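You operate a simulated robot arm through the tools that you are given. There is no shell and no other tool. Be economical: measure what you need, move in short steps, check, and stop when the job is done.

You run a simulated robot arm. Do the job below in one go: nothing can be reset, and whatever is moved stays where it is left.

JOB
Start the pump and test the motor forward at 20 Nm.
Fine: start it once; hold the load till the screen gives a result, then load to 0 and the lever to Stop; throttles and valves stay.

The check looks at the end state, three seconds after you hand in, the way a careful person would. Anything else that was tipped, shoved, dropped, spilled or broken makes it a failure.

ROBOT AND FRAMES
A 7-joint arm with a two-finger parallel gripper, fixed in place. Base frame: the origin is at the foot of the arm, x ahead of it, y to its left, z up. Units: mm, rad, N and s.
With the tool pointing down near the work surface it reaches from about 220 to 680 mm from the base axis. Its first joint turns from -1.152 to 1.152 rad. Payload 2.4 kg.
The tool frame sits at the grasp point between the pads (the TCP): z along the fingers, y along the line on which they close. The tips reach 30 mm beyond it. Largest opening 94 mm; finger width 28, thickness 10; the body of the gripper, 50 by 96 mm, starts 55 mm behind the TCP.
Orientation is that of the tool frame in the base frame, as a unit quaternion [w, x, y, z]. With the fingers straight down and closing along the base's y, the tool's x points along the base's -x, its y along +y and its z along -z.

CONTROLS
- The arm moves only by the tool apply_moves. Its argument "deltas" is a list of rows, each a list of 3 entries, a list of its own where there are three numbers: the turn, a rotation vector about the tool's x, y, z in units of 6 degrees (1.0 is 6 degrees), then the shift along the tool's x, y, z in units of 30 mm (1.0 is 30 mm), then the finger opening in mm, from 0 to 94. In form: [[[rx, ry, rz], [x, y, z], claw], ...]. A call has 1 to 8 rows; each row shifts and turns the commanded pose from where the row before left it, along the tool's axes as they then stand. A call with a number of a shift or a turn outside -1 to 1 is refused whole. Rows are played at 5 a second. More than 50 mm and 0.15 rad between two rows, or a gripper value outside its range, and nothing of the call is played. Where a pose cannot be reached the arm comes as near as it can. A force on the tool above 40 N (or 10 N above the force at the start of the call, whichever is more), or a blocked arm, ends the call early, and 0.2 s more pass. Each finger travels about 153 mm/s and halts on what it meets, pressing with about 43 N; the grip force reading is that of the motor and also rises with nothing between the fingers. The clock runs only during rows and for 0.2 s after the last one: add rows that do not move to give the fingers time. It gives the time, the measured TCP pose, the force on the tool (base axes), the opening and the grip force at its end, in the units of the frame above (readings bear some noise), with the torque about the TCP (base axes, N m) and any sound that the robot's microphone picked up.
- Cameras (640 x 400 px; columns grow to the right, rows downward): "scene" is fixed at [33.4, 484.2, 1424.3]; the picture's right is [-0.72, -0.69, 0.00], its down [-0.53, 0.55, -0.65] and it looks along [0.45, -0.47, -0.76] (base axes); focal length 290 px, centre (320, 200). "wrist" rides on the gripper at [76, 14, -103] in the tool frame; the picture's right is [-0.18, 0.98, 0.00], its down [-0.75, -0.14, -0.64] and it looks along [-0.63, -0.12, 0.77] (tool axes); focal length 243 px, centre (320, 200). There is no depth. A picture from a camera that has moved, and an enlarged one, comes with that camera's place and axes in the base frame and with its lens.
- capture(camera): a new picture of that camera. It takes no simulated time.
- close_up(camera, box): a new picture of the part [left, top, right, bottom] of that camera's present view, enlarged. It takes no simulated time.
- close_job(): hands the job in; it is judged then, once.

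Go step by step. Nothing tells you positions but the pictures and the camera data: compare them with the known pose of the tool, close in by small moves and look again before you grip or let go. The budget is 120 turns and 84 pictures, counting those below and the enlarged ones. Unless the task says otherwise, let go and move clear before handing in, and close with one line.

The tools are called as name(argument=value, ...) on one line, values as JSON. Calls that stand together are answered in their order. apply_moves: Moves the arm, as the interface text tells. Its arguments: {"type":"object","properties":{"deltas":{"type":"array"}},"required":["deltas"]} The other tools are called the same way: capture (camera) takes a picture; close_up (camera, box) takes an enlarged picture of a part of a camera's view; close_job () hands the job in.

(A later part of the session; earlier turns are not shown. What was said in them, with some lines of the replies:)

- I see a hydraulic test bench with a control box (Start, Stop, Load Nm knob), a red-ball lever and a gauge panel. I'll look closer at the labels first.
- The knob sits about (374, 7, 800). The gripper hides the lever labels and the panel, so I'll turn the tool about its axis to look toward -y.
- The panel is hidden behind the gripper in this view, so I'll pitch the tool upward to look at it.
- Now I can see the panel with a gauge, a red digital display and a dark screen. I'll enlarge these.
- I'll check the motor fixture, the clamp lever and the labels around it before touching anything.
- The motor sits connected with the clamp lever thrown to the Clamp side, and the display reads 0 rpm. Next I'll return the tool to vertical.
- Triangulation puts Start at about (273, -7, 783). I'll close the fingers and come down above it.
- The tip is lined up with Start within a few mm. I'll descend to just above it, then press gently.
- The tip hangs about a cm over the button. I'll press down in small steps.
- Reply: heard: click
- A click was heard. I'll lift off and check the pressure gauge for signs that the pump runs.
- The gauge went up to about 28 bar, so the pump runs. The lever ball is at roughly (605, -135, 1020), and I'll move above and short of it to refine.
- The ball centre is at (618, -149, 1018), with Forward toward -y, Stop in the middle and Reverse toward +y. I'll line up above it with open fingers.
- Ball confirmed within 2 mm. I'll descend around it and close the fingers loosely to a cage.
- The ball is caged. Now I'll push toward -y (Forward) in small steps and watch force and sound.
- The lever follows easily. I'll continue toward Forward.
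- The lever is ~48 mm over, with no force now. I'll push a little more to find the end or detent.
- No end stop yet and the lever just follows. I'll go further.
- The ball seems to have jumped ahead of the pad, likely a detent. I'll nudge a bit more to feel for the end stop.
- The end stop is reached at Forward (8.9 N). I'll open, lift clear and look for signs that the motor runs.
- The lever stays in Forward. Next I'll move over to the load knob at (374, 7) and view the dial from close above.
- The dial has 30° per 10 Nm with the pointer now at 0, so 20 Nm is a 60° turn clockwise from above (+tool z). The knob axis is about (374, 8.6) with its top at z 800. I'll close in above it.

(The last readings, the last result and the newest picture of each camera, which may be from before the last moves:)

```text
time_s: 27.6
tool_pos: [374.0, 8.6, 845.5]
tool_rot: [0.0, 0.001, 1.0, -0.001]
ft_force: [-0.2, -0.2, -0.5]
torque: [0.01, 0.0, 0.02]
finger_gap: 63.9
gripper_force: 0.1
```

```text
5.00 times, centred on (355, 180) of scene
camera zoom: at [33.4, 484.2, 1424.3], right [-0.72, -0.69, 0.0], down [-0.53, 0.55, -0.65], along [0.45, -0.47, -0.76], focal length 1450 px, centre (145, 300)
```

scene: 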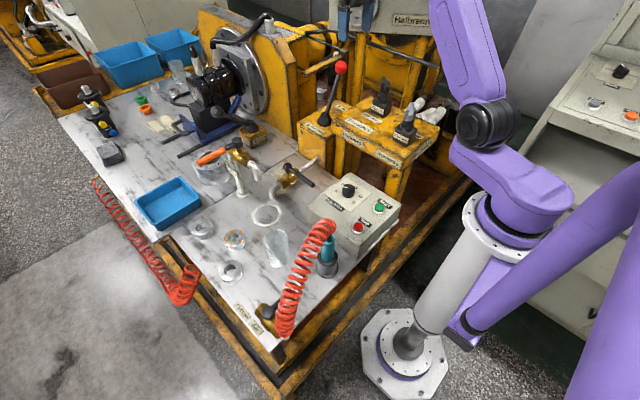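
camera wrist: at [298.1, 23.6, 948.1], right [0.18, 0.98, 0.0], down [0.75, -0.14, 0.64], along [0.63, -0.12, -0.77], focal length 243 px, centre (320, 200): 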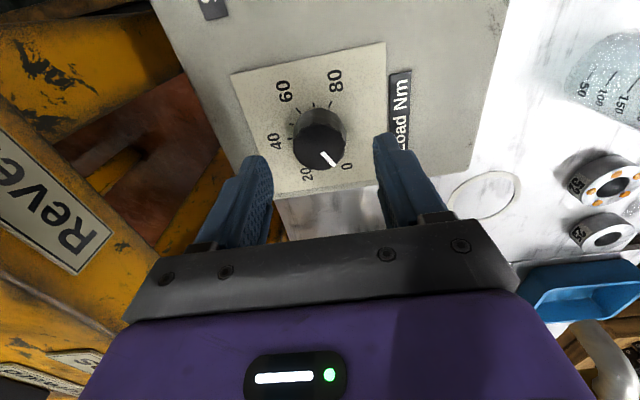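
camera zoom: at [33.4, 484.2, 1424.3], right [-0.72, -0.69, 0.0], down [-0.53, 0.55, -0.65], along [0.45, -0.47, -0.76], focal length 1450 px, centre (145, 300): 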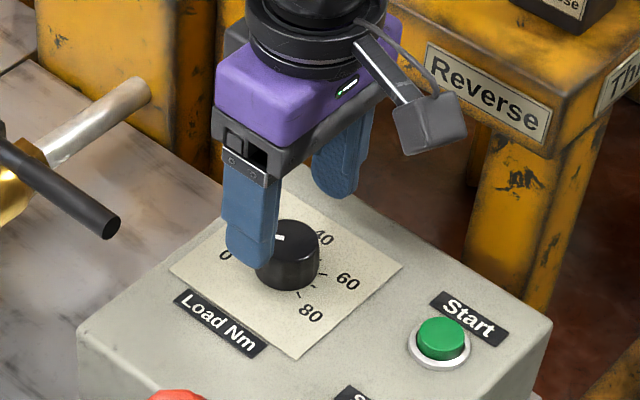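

Well centred. I'll descend to grip height.

apply_moves(deltas=[[[0, 0, 0], [0, 0, 0.5], 64], [[0, 0, 0], [0, 0, 0.3], 64], [[0, 0, 0], [0, 0, 0.17], 64], [[0, 0, 0], [0, 0, 0], 64]])

close_up(camera="scene", box=[310, 140, 400, 220])

```text
time_s: 28.6
tool_pos: [375.5, 9.7, 816.3]
tool_rot: [0.0, -0.001, 1.0, 0.0]
ft_force: [-0.2, 0.5, -1.2]
torque: [0.02, -0.01, 0.0]
finger_gap: 64.0
gripper_force: 0.1
```

```text
5.00 times, centred on (355, 180) of scene
camera zoom: at [33.4, 484.2, 1424.3], right [-0.72, -0.69, 0.0], down [-0.53, 0.55, -0.65], along [0.45, -0.47, -0.76], focal length 1450 px, centre (145, 300)
```

zoom: 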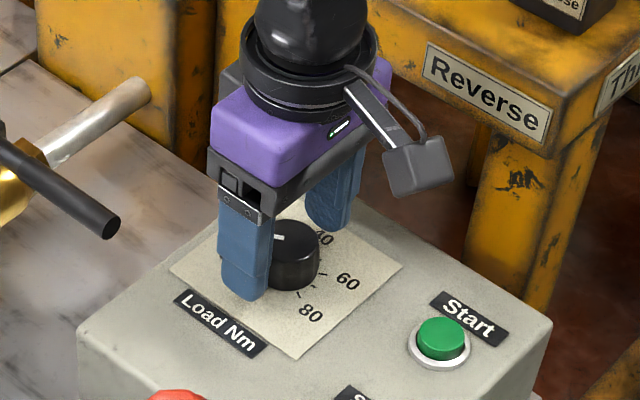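

Now I'll grip the knob.

apply_moves(deltas=[[[0, 0, 0], [0, 0, 0], 30], [[0, 0, 0], [0, 0, 0], 30], [[0, 0, 0], [0, 0, 0], 30]])

```text
time_s: 29.4
tool_pos: [375.7, 9.6, 816.3]
tool_rot: [0.0, 0.002, 1.0, 0.0]
ft_force: [1.3, -15.7, -4.1]
torque: [-0.54, -0.2, -0.09]
finger_gap: 36.2
gripper_force: 45.2
```

Gripped at 36 mm with a sideways reaction of 16 N, so I'm offset about 1 mm in y. I'll correct that and turn in part.

apply_moves(deltas=[[[0, 0, 0], [0, -0.04, 0], 30], [[0, 0, 0], [0, 0, 0], 30]])

```text
time_s: 30.0
tool_pos: [376.0, 8.5, 816.0]
tool_rot: [0.001, 0.001, 1.0, 0.0]
ft_force: [5.4, -11.8, 1.6]
torque: [-0.3, 0.74, -0.25]
finger_gap: 36.0
gripper_force: 44.7
```

apply_moves(deltas=[[[0, 0, 0.5], [0.03, -0.03, 0], 30], [[0, 0, 1], [0, 0, 0], 30], [[0, 0, 1], [0, 0, 0], 30], [[0, 0, 0], [0, 0, 0], 30]])

close_up(camera="wrist", box=[240, 60, 400, 220])

```text
time_s: 31.0
tool_pos: [376.6, 9.2, 816.0]
tool_rot: [0.001, 0.133, 0.991, -0.001]
ft_force: [10.9, -10.9, -15.3]
torque: [-0.37, -0.41, 0.01]
finger_gap: 36.3
gripper_force: 44.8
```

```text
2.50 times, centred on (320, 140) of wrist
camera zoom: at [305.7, 42.1, 918.7], right [0.43, 0.9, 0.0], down [0.69, -0.33, 0.64], along [0.58, -0.28, -0.77], focal length 606 px, centre (320, 350)
```

zoom: 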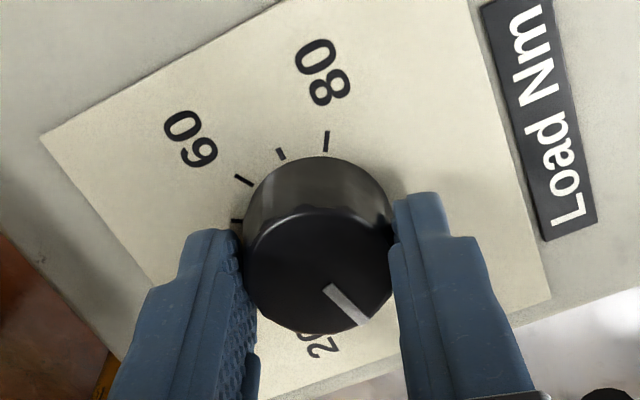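

The knob turns with the gripper. I'll turn the remaining 45°.

apply_moves(deltas=[[[0, 0, 1], [0, 0, 0], 30], [[0, 0, 1], [0, 0, 0], 30], [[0, 0, 1], [0, 0, 0], 30], [[0, 0, 1], [0, 0, 0], 30], [[0, 0, 1], [0, 0, 0], 30], [[0, 0, 1], [0, 0, 0], 30], [[0, 0, 1], [0, 0, 0], 30], [[0, 0, 0.5], [0, 0, 0], 30]])

close_up(camera="wrist", box=[240, 60, 400, 220])

close_up(camera="scene", box=[310, 140, 400, 220])

```text
time_s: 32.8
tool_pos: [374.5, 8.0, 814.9]
tool_rot: [0.002, 0.502, 0.865, 0.001]
ft_force: [11.3, -6.1, 13.1]
torque: [-0.28, -0.44, -0.01]
finger_gap: 35.8
gripper_force: 44.8
```

```text
2.50 times, centred on (320, 140) of wrist
camera zoom: at [349.5, 81.4, 918.8], right [0.94, 0.33, 0.0], down [0.25, -0.72, 0.64], along [0.21, -0.61, -0.77], focal length 606 px, centre (320, 350)
```

zoom: 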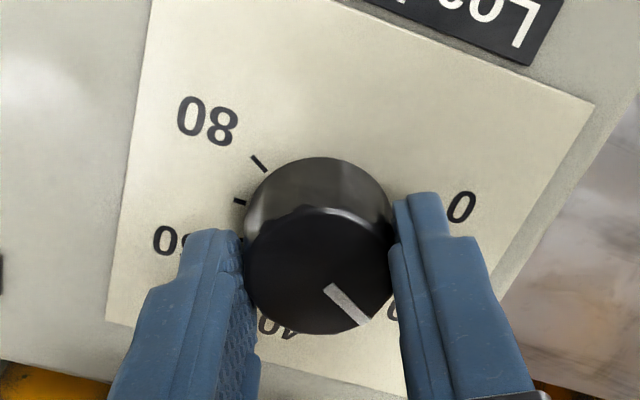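

```text
5.00 times, centred on (355, 180) of scene
camera zoom: at [33.5, 484.0, 1424.3], right [-0.72, -0.69, 0.0], down [-0.53, 0.55, -0.65], along [0.45, -0.47, -0.76], focal length 1450 px, centre (145, 300)
```

zoom: 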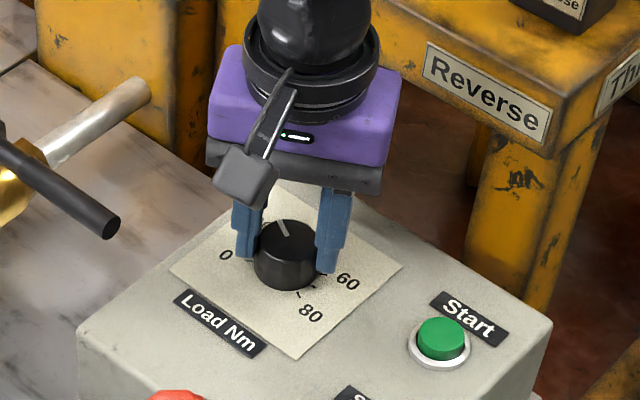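

The gripper turned 60°, and the pointer sits at about -29°, which is the 20 Nm mark. I'll release, lift and read the dial.

apply_moves(deltas=[[[0, 0, 0], [0, 0, 0], 64], [[0, 0, 0], [0, 0, 0], 64], [[0, 0, 0], [0, 0, -1], 70], [[0, 0, 0], [0, 0, -1], 90], [[0, 0, 0], [0, 0, -1], 90]])

close_up(camera="wrist", box=[240, 30, 400, 190])

close_up(camera="scene", box=[310, 160, 400, 220])

```text
time_s: 34.0
tool_pos: [373.0, 10.1, 902.9]
tool_rot: [0.001, 0.5, 0.866, 0.0]
ft_force: [0.4, 0.4, 0.1]
torque: [0.02, 0.01, 0.0]
finger_gap: 90.0
gripper_force: 0.0
```

```text
2.50 times, centred on (320, 110) of wrist
camera zoom: at [347.3, 82.0, 1006.3], right [0.94, 0.33, 0.0], down [0.25, -0.72, 0.64], along [0.21, -0.61, -0.77], focal length 606 px, centre (320, 425)
```

zoom: 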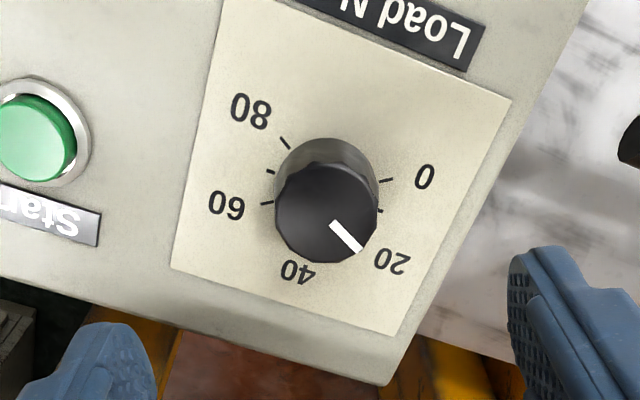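

```text
6.67 times, centred on (355, 190) of scene
camera zoom: at [33.4, 484.2, 1424.3], right [-0.72, -0.69, 0.0], down [-0.53, 0.55, -0.65], along [0.45, -0.47, -0.76], focal length 1934 px, centre (87, 267)
```

zoom: 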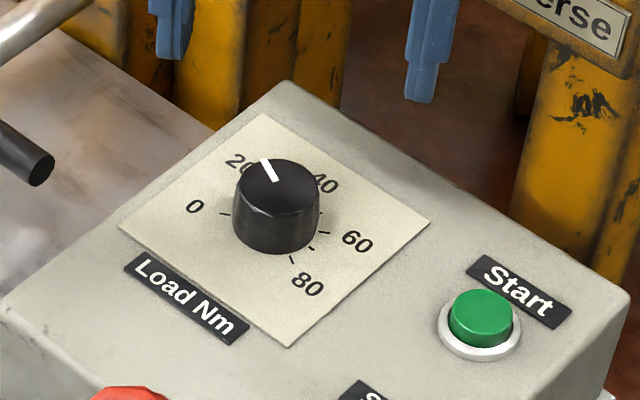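

The dial reads 20. Now I'll rise and pitch the tool to read the panel screen.

apply_moves(deltas=[[[0, 0, 0], [0, 0, -1], 90], [[0, 0, 0], [0, 0, -1], 90], [[0, 0, 0], [0, 0, -1], 90], [[0, 0, 0], [0, 0, -1], 90], [[0, 0, 0], [0, 0, -1], 90], [[0, 0, 0], [0.5, 0, -1], 90], [[0, 0, 0], [1, 0, -1], 90], [[0, 0, 0], [1, 0, -1], 90]])

apply_moves(deltas=[[[0, -1, 0], [0, 0, 0], 90], [[0, -1, 0], [0, 0, 0], 90], [[0, -1, 0], [0, 0, 0], 90], [[0, -1, 0], [0, 0, 0], 90], [[0, -1, 0], [0, 0, 0], 90], [[0, -1, 0], [0, 0, 0], 90], [[0, -1, 0], [0, 0, 0], 90], [[0, -1, 0], [0, 0, 0], 90]])

apply_moves(deltas=[[[0, -1, 0], [0, 0, 0], 90], [[0, -1, 0], [0, 0, 0], 90], [[0, 0, 0], [0, 0, 0], 90]])

capture(camera="wrist")

```text
time_s: 35.8
tool_pos: [334.9, 72.1, 1143.3]
tool_rot: [0.0, 0.501, 0.866, 0.0]
ft_force: [0.3, 0.4, 0.1]
torque: [-0.02, 0.02, 0.01]
finger_gap: 90.2
gripper_force: 0.1
```

```text
time_s: 37.6
tool_pos: [336.5, 73.6, 1146.4]
tool_rot: [0.353, 0.457, 0.791, -0.203]
ft_force: [-0.7, -0.7, -0.8]
torque: [-0.01, 0.03, 0.0]
finger_gap: 90.1
gripper_force: 0.1
```

```text
time_s: 38.4
tool_pos: [335.9, 75.1, 1145.9]
tool_rot: [0.434, 0.433, 0.749, -0.25]
ft_force: [-0.2, 0.8, 0.1]
torque: [0.02, -0.02, -0.01]
finger_gap: 90.0
gripper_force: 0.1
```

```text
32 pictures are left
camera wrist: at [285.6, 191.0, 1131.5], right [0.9, 0.41, 0.16], down [-0.21, 0.09, 0.97], along [0.39, -0.91, 0.16], focal length 243 px, centre (320, 200)
```

wrist: 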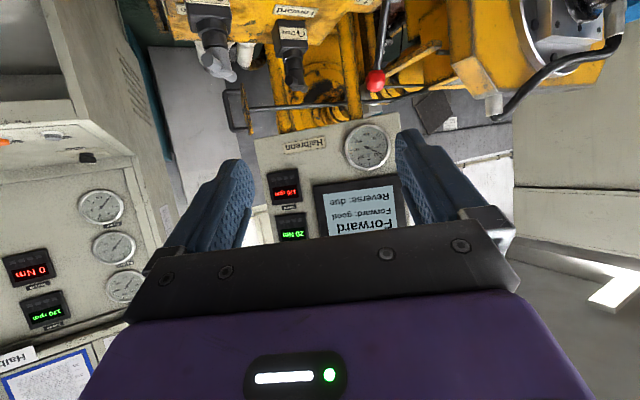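

close_up(camera="wrist", box=[250, 110, 430, 245])

```text
2.96 times, centred on (340, 178) of wrist
camera zoom: at [285.6, 191.0, 1131.5], right [0.9, 0.41, 0.16], down [-0.21, 0.09, 0.97], along [0.39, -0.91, 0.16], focal length 719 px, centre (261, 267)
```

zoom: 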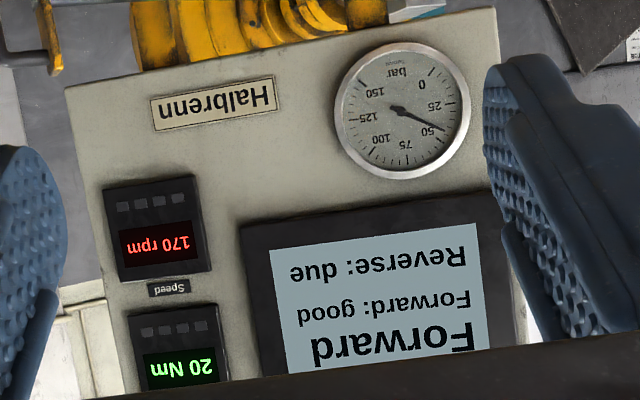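

The screen shows 170 rpm, 20 Nm and "Forward: good", so there is a result. Now I'll return to the knob and turn the load back to 0.

apply_moves(deltas=[[[0, 1, 0], [0, 0, 0], 90], [[0, 1, 0], [0, 0, 0], 90], [[0, 1, 0], [0, 0, 0], 90], [[0, 1, 0], [0, 0, 0], 90], [[0, 1, 0], [0, 0, 0], 90], [[0, 1, 0], [0, 0, 0], 90], [[0, 1, 0], [0, 0, 0], 90], [[0, 1, 0], [0, 0, 0], 90]])

apply_moves(deltas=[[[0, 1, 0], [0, 0, 0], 90], [[0, 1, 0], [0, 0, 0], 90], [[0, 0, 0], [-1, 0, 1], 90], [[0, 0, 0], [-1, 0, 1], 90], [[0, 0, 0], [-0.5, 0, 1], 90], [[0, 0, 0], [0, 0, 1], 90], [[0, 0, 0], [0, 0, 1], 90], [[0, 0, 0], [0, 0, 1], 90]])

apply_moves(deltas=[[[0, 0, 0], [0, 0, 1], 90], [[0, 0, 0], [0, 0, 1], 90], [[0, 0, 0], [0, 0, 1], 80], [[0, 0, 0], [0, 0, 0], 64], [[0, 0, 0], [0, 0, 0], 64]])

capture(camera="wrist")

```text
time_s: 40.2
tool_pos: [337.5, 75.0, 1146.0]
tool_rot: [0.09, 0.498, 0.861, -0.053]
ft_force: [-0.1, -0.7, 0.7]
torque: [-0.01, 0.01, 0.01]
finger_gap: 89.8
gripper_force: 0.0
```

```text
time_s: 42.0
tool_pos: [373.4, 10.4, 966.8]
tool_rot: [0.0, 0.501, 0.866, -0.001]
ft_force: [0.6, 0.0, 0.7]
torque: [0.01, 0.02, -0.02]
finger_gap: 89.9
gripper_force: 0.0
```

```text
time_s: 43.2
tool_pos: [375.4, 9.9, 878.9]
tool_rot: [0.0, 0.501, 0.866, 0.0]
ft_force: [0.5, 0.7, -0.2]
torque: [0.0, 0.0, 0.01]
finger_gap: 63.9
gripper_force: 0.1
```

```text
30 pictures are left
camera wrist: at [349.2, 83.3, 981.3], right [0.94, 0.33, 0.0], down [0.25, -0.72, 0.64], along [0.21, -0.61, -0.77], focal length 243 px, centre (320, 200)
```

wrist: 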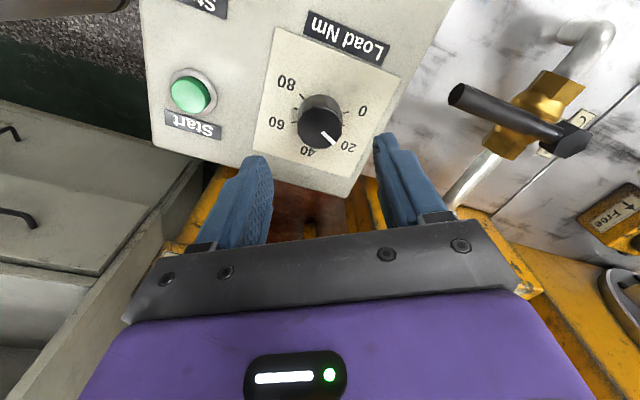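

Position repeats the earlier grip pose. I'll descend the remaining 60 mm, grip, and turn back in part.

apply_moves(deltas=[[[0, 0, 0], [0, 0, 0.8], 64], [[0, 0, 0], [0, 0, 0.7], 64], [[0, 0, 0], [0, 0, 0.5], 64], [[0, 0, 0], [0, 0, 0], 64], [[0, 0, 0], [0, 0, 0], 30], [[0, 0, 0], [0, 0, 0], 30], [[0, 0, 0], [0, 0, 0], 30]])

apply_moves(deltas=[[[0, 0, -1], [0, 0, 0], 30], [[0, 0, -1], [0, 0, 0], 30], [[0, 0, -1], [0, 0, 0], 30], [[0, 0, -1], [0, 0, 0], 30], [[0, 0, -1], [0, 0, 0], 30], [[0, 0, 0], [0, 0, 0], 30]])

close_up(camera="wrist", box=[240, 60, 400, 220])

```text
time_s: 44.8
tool_pos: [374.3, 10.2, 816.9]
tool_rot: [0.004, 0.499, 0.867, 0.001]
ft_force: [20.2, 15.9, -12.8]
torque: [0.59, -0.5, 0.04]
finger_gap: 35.8
gripper_force: 44.8
```

```text
time_s: 46.3
tool_pos: [373.8, 9.8, 816.9]
tool_rot: [0.0, 0.258, 0.966, 0.001]
ft_force: [-2.1, 3.3, 3.6]
torque: [0.04, -0.18, -0.01]
finger_gap: 35.9
gripper_force: 45.0
stopped in row 6: the force on the tool passed its limit at 41 N (the readings are from after the stop); the commanded pose is now the measured one
```

```text
2.50 times, centred on (320, 140) of wrist
camera zoom: at [315.4, 59.2, 919.5], right [0.65, 0.76, 0.0], down [0.58, -0.5, 0.64], along [0.49, -0.42, -0.77], focal length 606 px, centre (320, 350)
```

zoom: 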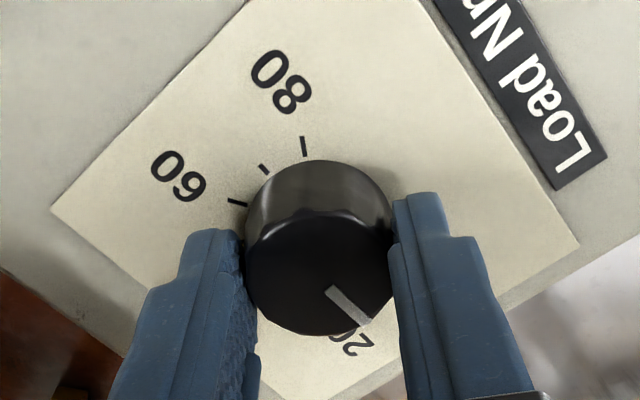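

The call stopped after 30°, with stresses now relaxed and the knob following. I'll continue the remaining 30°.

apply_moves(deltas=[[[0, 0, -1], [0, 0, 0], 30], [[0, 0, -1], [0, 0, 0], 30], [[0, 0, -1], [0, 0, 0], 30], [[0, 0, -1], [0, 0, 0], 30], [[0, 0, -0.5], [0, 0, 0], 30], [[0, 0, -0.5], [0, 0, 0], 30]])

close_up(camera="wrist", box=[240, 60, 400, 220])

```text
time_s: 47.7
tool_pos: [374.3, 7.7, 818.3]
tool_rot: [0.001, 0.0, 1.0, 0.0]
ft_force: [-0.3, 5.7, -18.5]
torque: [0.13, 0.22, -0.94]
finger_gap: 36.1
gripper_force: 44.9
```

```text
2.50 times, centred on (320, 140) of wrist
camera zoom: at [298.2, 22.8, 919.9], right [0.18, 0.98, 0.0], down [0.75, -0.14, 0.64], along [0.63, -0.12, -0.77], focal length 606 px, centre (320, 350)
```

zoom: 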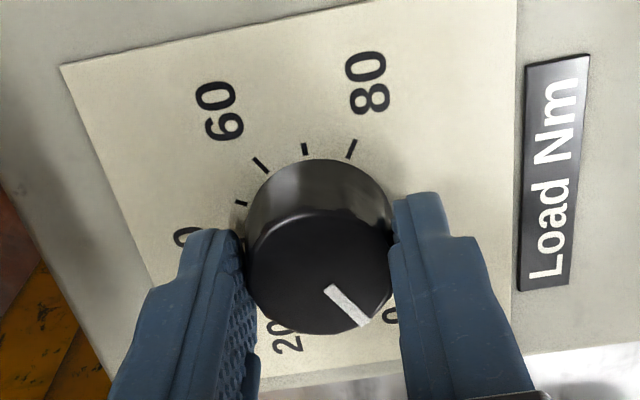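

The torque of -0.94 N m shows the knob sits against its 0 stop. I'll release, lift, and check the dial.

apply_moves(deltas=[[[0, 0, 0], [0, 0, 0], 64], [[0, 0, 0], [0, 0, 0], 64], [[0, 0, 0], [0, 0, -1], 70], [[0, 0, 0], [0, 0, -1], 90], [[0, 0, 0], [0, 0, -1], 90], [[0, 0, 0], [0, 0, 0], 90]])

close_up(camera="wrist", box=[250, 30, 390, 170])

```text
time_s: 49.1
tool_pos: [373.9, 9.8, 905.9]
tool_rot: [0.001, -0.001, 1.0, 0.0]
ft_force: [0.4, 0.5, 0.2]
torque: [-0.01, 0.01, 0.0]
finger_gap: 90.2
gripper_force: 0.0
```

```text
2.86 times, centred on (320, 100) of wrist
camera zoom: at [298.4, 22.9, 1008.7], right [0.18, 0.98, 0.0], down [0.75, -0.14, 0.64], along [0.63, -0.12, -0.77], focal length 693 px, centre (320, 486)
```

zoom: 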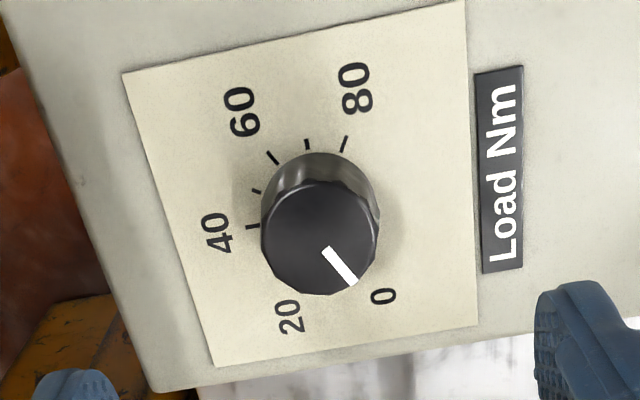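

Load is back at 0. Now I'll go to the lever ball at about (619, -223, 1003), rising first.

apply_moves(deltas=[[[0, 0, 0], [0, 0, -1], 90], [[0, 0, 0], [0, 0, -1], 90], [[0, 0, 0], [0, 0, -1], 90], [[0, 0, 0], [0, 0, -1], 90], [[0, 0, 0], [0, 0, -1], 90], [[0, 0, 0], [0, 0, -1], 90], [[0, 0, 0], [0, 0, -1], 90], [[0, 0, 0], [-0.2, 0, 0], 90]])

apply_moves(deltas=[[[0, 0, 0], [-1, -0.97, 0], 90], [[0, 0, 0], [-1, -0.97, 0], 90], [[0, 0, 0], [-1, -0.97, 0], 90], [[0, 0, 0], [-1, -0.97, 0], 90], [[0, 0, 0], [-1, -0.97, 0], 90], [[0, 0, 0], [-1, -0.97, 0], 90], [[0, 0, 0], [-1, -0.97, 0], 90], [[0, 0, 0], [-1, -0.97, 0], 90]])

apply_moves(deltas=[[[0, 0, 0], [0, 0, 0], 90]])

capture(camera="wrist")

```text
time_s: 50.9
tool_pos: [379.3, 7.7, 1116.6]
tool_rot: [0.001, 0.0, 1.0, 0.0]
ft_force: [0.7, -0.7, 0.1]
torque: [0.02, 0.02, -0.02]
finger_gap: 90.2
gripper_force: 0.0
```

```text
time_s: 52.7
tool_pos: [619.5, -223.1, 1119.0]
tool_rot: [-0.001, -0.001, 1.0, 0.002]
ft_force: [0.6, -0.2, 1.2]
torque: [0.02, 0.05, -0.05]
finger_gap: 89.8
gripper_force: 0.1
```

```text
time_s: 53.1
tool_pos: [618.6, -222.4, 1119.3]
tool_rot: [0.001, -0.001, 1.0, 0.0]
ft_force: [-1.1, -0.3, 0.9]
torque: [0.02, 0.01, 0.01]
finger_gap: 90.2
gripper_force: 0.0
```

```text
26 pictures are left
camera wrist: at [542.9, -209.2, 1222.7], right [0.18, 0.98, 0.0], down [0.75, -0.14, 0.64], along [0.63, -0.12, -0.77], focal length 243 px, centre (320, 200)
```

wrist: 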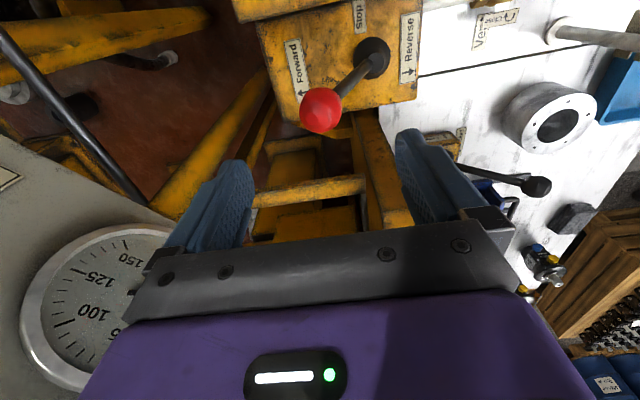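

The ball is right below. I'll descend and cage it a bit tighter.

apply_moves(deltas=[[[0, 0, 0], [0, 0, 1], 90], [[0, 0, 0], [0, 0, 1], 90], [[0, 0, 0], [0, 0, 1], 90], [[0, 0, 0], [0, 0, 0.7], 90], [[0, 0, 0], [0, 0, 0], 42], [[0, 0, 0], [0, 0, 0], 42]])

close_up(camera="wrist", box=[160, 0, 420, 240])

```text
time_s: 54.5
tool_pos: [618.5, -222.3, 1007.8]
tool_rot: [0.001, -0.001, 1.0, 0.001]
ft_force: [0.7, 0.2, -0.1]
torque: [0.04, -0.01, 0.0]
finger_gap: 42.1
gripper_force: 0.5
```

```text
1.67 times, centred on (290, 120) of wrist
camera zoom: at [542.2, -208.0, 1110.1], right [0.18, 0.98, 0.0], down [0.75, -0.14, 0.64], along [0.63, -0.12, -0.77], focal length 404 px, centre (370, 333)
```

zoom: 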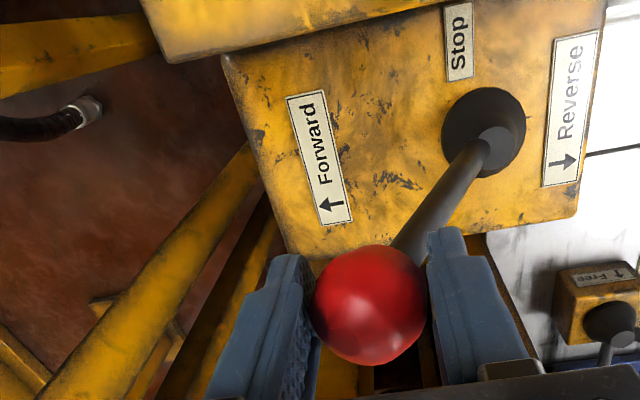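

I'll draw the lever back toward Stop, stopping short of the middle to look.

apply_moves(deltas=[[[0, 0, 0], [0, 0.4, -0.2], 42], [[0, 0, 0], [0, 0.4, -0.15], 42], [[0, 0, 0], [0, 0.4, -0.1], 42], [[0, 0, 0], [0, 0.4, -0.07], 42], [[0, 0, 0], [0, 0.4, -0.03], 42], [[0, 0, 0], [0, 0, 0], 42]])

close_up(camera="wrist", box=[160, 0, 420, 240])

```text
time_s: 55.9
tool_pos: [620.3, -164.3, 1024.9]
tool_rot: [0.001, -0.002, 1.0, 0.0]
ft_force: [0.1, -0.7, -0.5]
torque: [-0.01, -0.02, -0.02]
finger_gap: 42.1
gripper_force: 0.1
```

```text
1.67 times, centred on (290, 120) of wrist
camera zoom: at [543.8, -149.0, 1126.4], right [0.18, 0.98, 0.0], down [0.75, -0.14, 0.64], along [0.63, -0.12, -0.77], focal length 404 px, centre (370, 333)
```

zoom: 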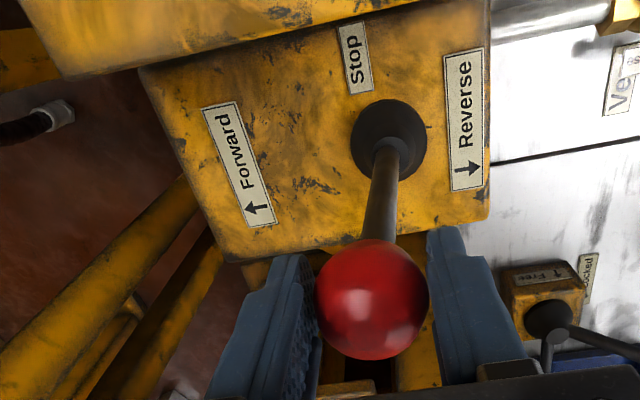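

About 13 mm remain. I'll go in small steps, feeling for a detent.

apply_moves(deltas=[[[0, 0, 0], [0, 0.2, 0], 42], [[0, 0, 0], [0, 0.15, 0], 42], [[0, 0, 0], [0, 0, 0], 42]])

close_up(camera="wrist", box=[160, 0, 420, 240])

```text
time_s: 56.7
tool_pos: [621.6, -152.3, 1022.6]
tool_rot: [0.0, -0.001, 1.0, 0.0]
ft_force: [-0.3, -0.1, -1.2]
torque: [0.0, -0.02, -0.01]
finger_gap: 42.1
gripper_force: 0.0
```

```text
1.67 times, centred on (290, 120) of wrist
camera zoom: at [544.3, -138.8, 1125.4], right [0.18, 0.98, 0.0], down [0.75, -0.14, 0.64], along [0.63, -0.12, -0.77], focal length 404 px, centre (370, 333)
```

zoom: 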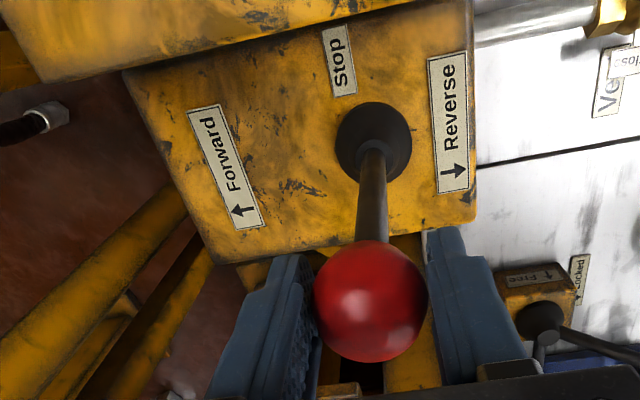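

About 3.5 mm more.

apply_moves(deltas=[[[0, 0, 0], [0, 0.12, 0], 42], [[0, 0, 0], [0, 0, 0], 42]])

close_up(camera="wrist", box=[160, 0, 420, 240])

```text
time_s: 57.3
tool_pos: [621.8, -149.7, 1022.9]
tool_rot: [0.002, -0.002, 1.0, 0.0]
ft_force: [-0.7, -2.3, 0.1]
torque: [-0.04, 0.0, -0.04]
finger_gap: 42.8
gripper_force: 1.0
```

```text
1.67 times, centred on (290, 120) of wrist
camera zoom: at [544.4, -135.5, 1125.1], right [0.18, 0.98, 0.0], down [0.75, -0.14, 0.64], along [0.63, -0.12, -0.77], focal length 404 px, centre (370, 333)
```

zoom: 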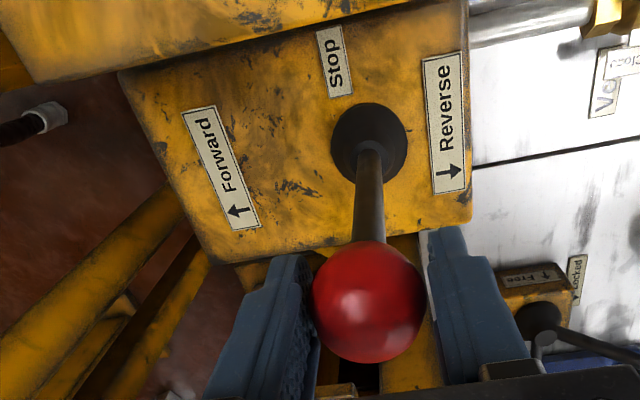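

Slight resistance and the ball is estimated at -150, its starting place. I'll open, lift, and compare with the earlier pictures.

apply_moves(deltas=[[[0, 0, 0], [0, 0, 0], 94], [[0, 0, 0], [0, 0, 0], 94], [[0, 0, 0], [0, 0, -1], 94], [[0, 0, 0], [0, 0, -1], 94], [[0, 0, 0], [0.05, 0.04, -0.95], 94], [[0, 0, 0], [0, 0, 0], 94]])

capture(camera="wrist")

close_up(camera="scene", box=[270, 0, 390, 100])

```text
time_s: 58.7
tool_pos: [615.6, -150.2, 1113.1]
tool_rot: [0.001, 0.0, 1.0, 0.001]
ft_force: [-0.6, 0.2, 0.4]
torque: [0.02, -0.03, 0.03]
finger_gap: 94.0
gripper_force: 0.0
```

```text
21 pictures are left
camera wrist: at [539.8, -136.3, 1215.8], right [0.18, 0.98, 0.0], down [0.75, -0.14, 0.64], along [0.63, -0.12, -0.77], focal length 243 px, centre (320, 200)
```

wrist: 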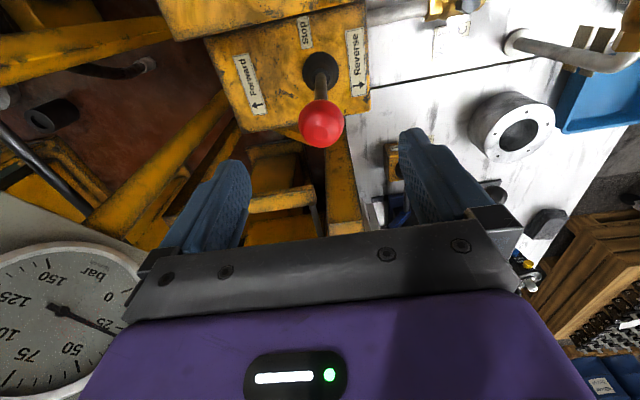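

```text
4.00 times, centred on (330, 50) of scene
camera zoom: at [33.4, 484.2, 1424.3], right [-0.72, -0.69, 0.0], down [-0.53, 0.55, -0.65], along [0.45, -0.47, -0.76], focal length 1160 px, centre (280, 800)
```

zoom: 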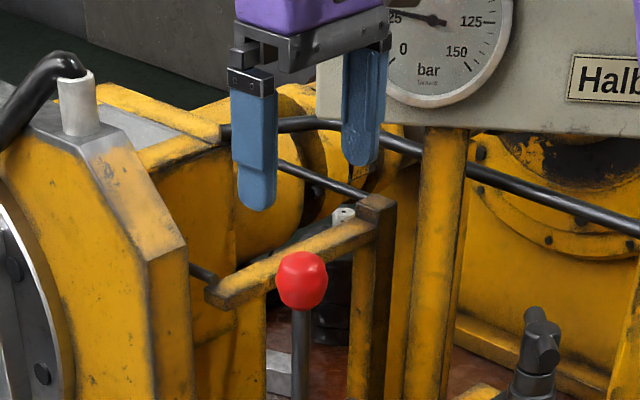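

The ball is pixel-for-pixel where it started and the gauge is back at idle pressure. I'll retreat and read the screen for a final check.

apply_moves(deltas=[[[0, 0, 0], [1, 0.9, -0.1], 94], [[0, 0, 0], [1, 0.9, -0.1], 94], [[0, 0, 0], [1, 0.9, -0.1], 94], [[0, 0, 0], [1, 0.9, -0.1], 94], [[0, 0, 0], [1, 0.9, -0.1], 94], [[0, 0, 0], [1, 0.9, -0.1], 94], [[0, 0, 0], [1, 0.9, -0.1], 94], [[0, 0, 0], [1, 0.9, -0.1], 94]])

apply_moves(deltas=[[[0, 0, 1], [0, 0, 0], 94], [[0, 0, 1], [0, 0, 0], 94], [[0, 0, 1], [0, 0, 0], 94], [[0, 0, 1], [0, 0, 0], 94], [[0, 0, 1], [0, 0, 0], 94], [[0, 0, 1], [0, 0, 0], 94], [[0, 0, 1], [0, 0, 0], 94], [[0, 0, 1], [0, 0, 0], 94]])

apply_moves(deltas=[[[0, 0, 1], [0, 0, 0], 94], [[0, 0, 1], [0, 0, 0], 94], [[0, -1, 0], [0, 0, 0], 94], [[0, -1, 0], [0, 0, 0], 94], [[0, -1, 0], [0, 0, 0], 94], [[0, -1, 0], [0, 0, 0], 94], [[0, -1, 0], [0, 0, 0], 94], [[0, -1, 0], [0, 0, 0], 94]])

apply_moves(deltas=[[[0, -1, 0], [0, 0, 0], 94], [[0, -1, 0], [0, 0, 0], 94], [[0, -1, 0], [0, 0, 0], 94], [[0, -1, 0], [0, 0, 0], 94]])

close_up(camera="wrist", box=[240, 90, 430, 245])

capture(camera="scene")

```text
time_s: 60.5
tool_pos: [375.8, 64.2, 1139.2]
tool_rot: [0.002, -0.001, 1.0, -0.001]
ft_force: [0.8, 0.1, 0.5]
torque: [0.03, 0.02, 0.04]
finger_gap: 93.9
gripper_force: 0.1
```

```text
time_s: 62.3
tool_pos: [378.5, 66.5, 1135.1]
tool_rot: [0.001, 0.407, 0.914, 0.001]
ft_force: [0.5, -0.1, -0.1]
torque: [0.0, -0.03, 0.04]
finger_gap: 93.9
gripper_force: 0.0
```

```text
time_s: 64.1
tool_pos: [378.2, 66.4, 1133.7]
tool_rot: [0.269, 0.475, 0.824, -0.154]
ft_force: [0.3, -0.3, 0.5]
torque: [0.02, 0.03, 0.01]
finger_gap: 94.0
gripper_force: 0.0
```

```text
time_s: 65.1
tool_pos: [378.2, 66.3, 1134.7]
tool_rot: [0.435, 0.432, 0.749, -0.249]
ft_force: [-1.1, -0.2, -0.9]
torque: [0.0, 0.02, 0.03]
finger_gap: 94.0
gripper_force: 0.1
```

```text
2.58 times, centred on (335, 168) of wrist
camera zoom: at [327.8, 183.6, 1119.5], right [0.9, 0.41, 0.16], down [-0.22, 0.09, 0.97], along [0.39, -0.91, 0.17], focal length 626 px, centre (281, 284)
```

zoom: 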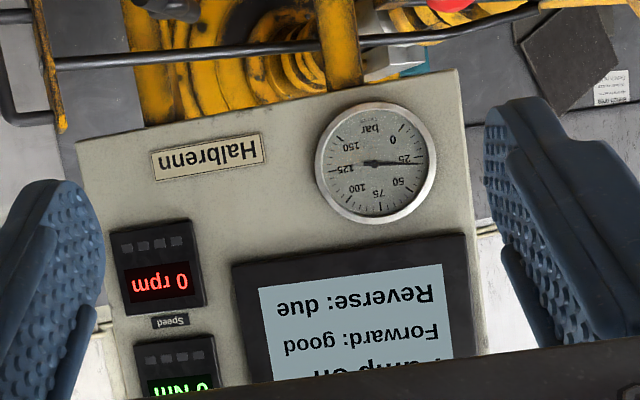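

```text
18 pictures are left
```

scene: 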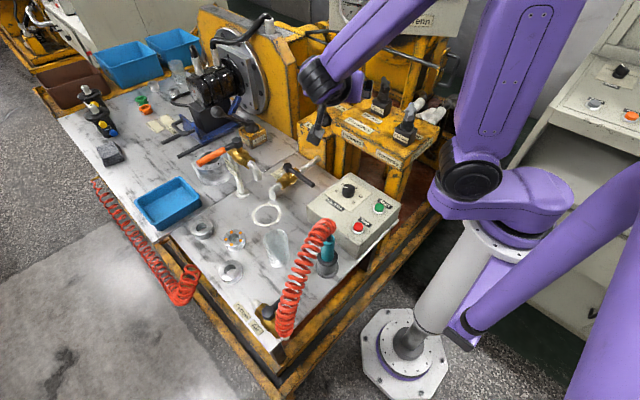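

The screen shows "Pump on", "Forward: good", 0 rpm and 0 Nm. The lever is at Stop, the arm is clear and nothing else was moved, so I'm handing in.

close_job()

```text
The job is handed in.
```

I started the pump once and ran the motor forward at 20 Nm until the screen gave "Forward: good"; the load is back at 0, the lever is at Stop, and the pump is still running.
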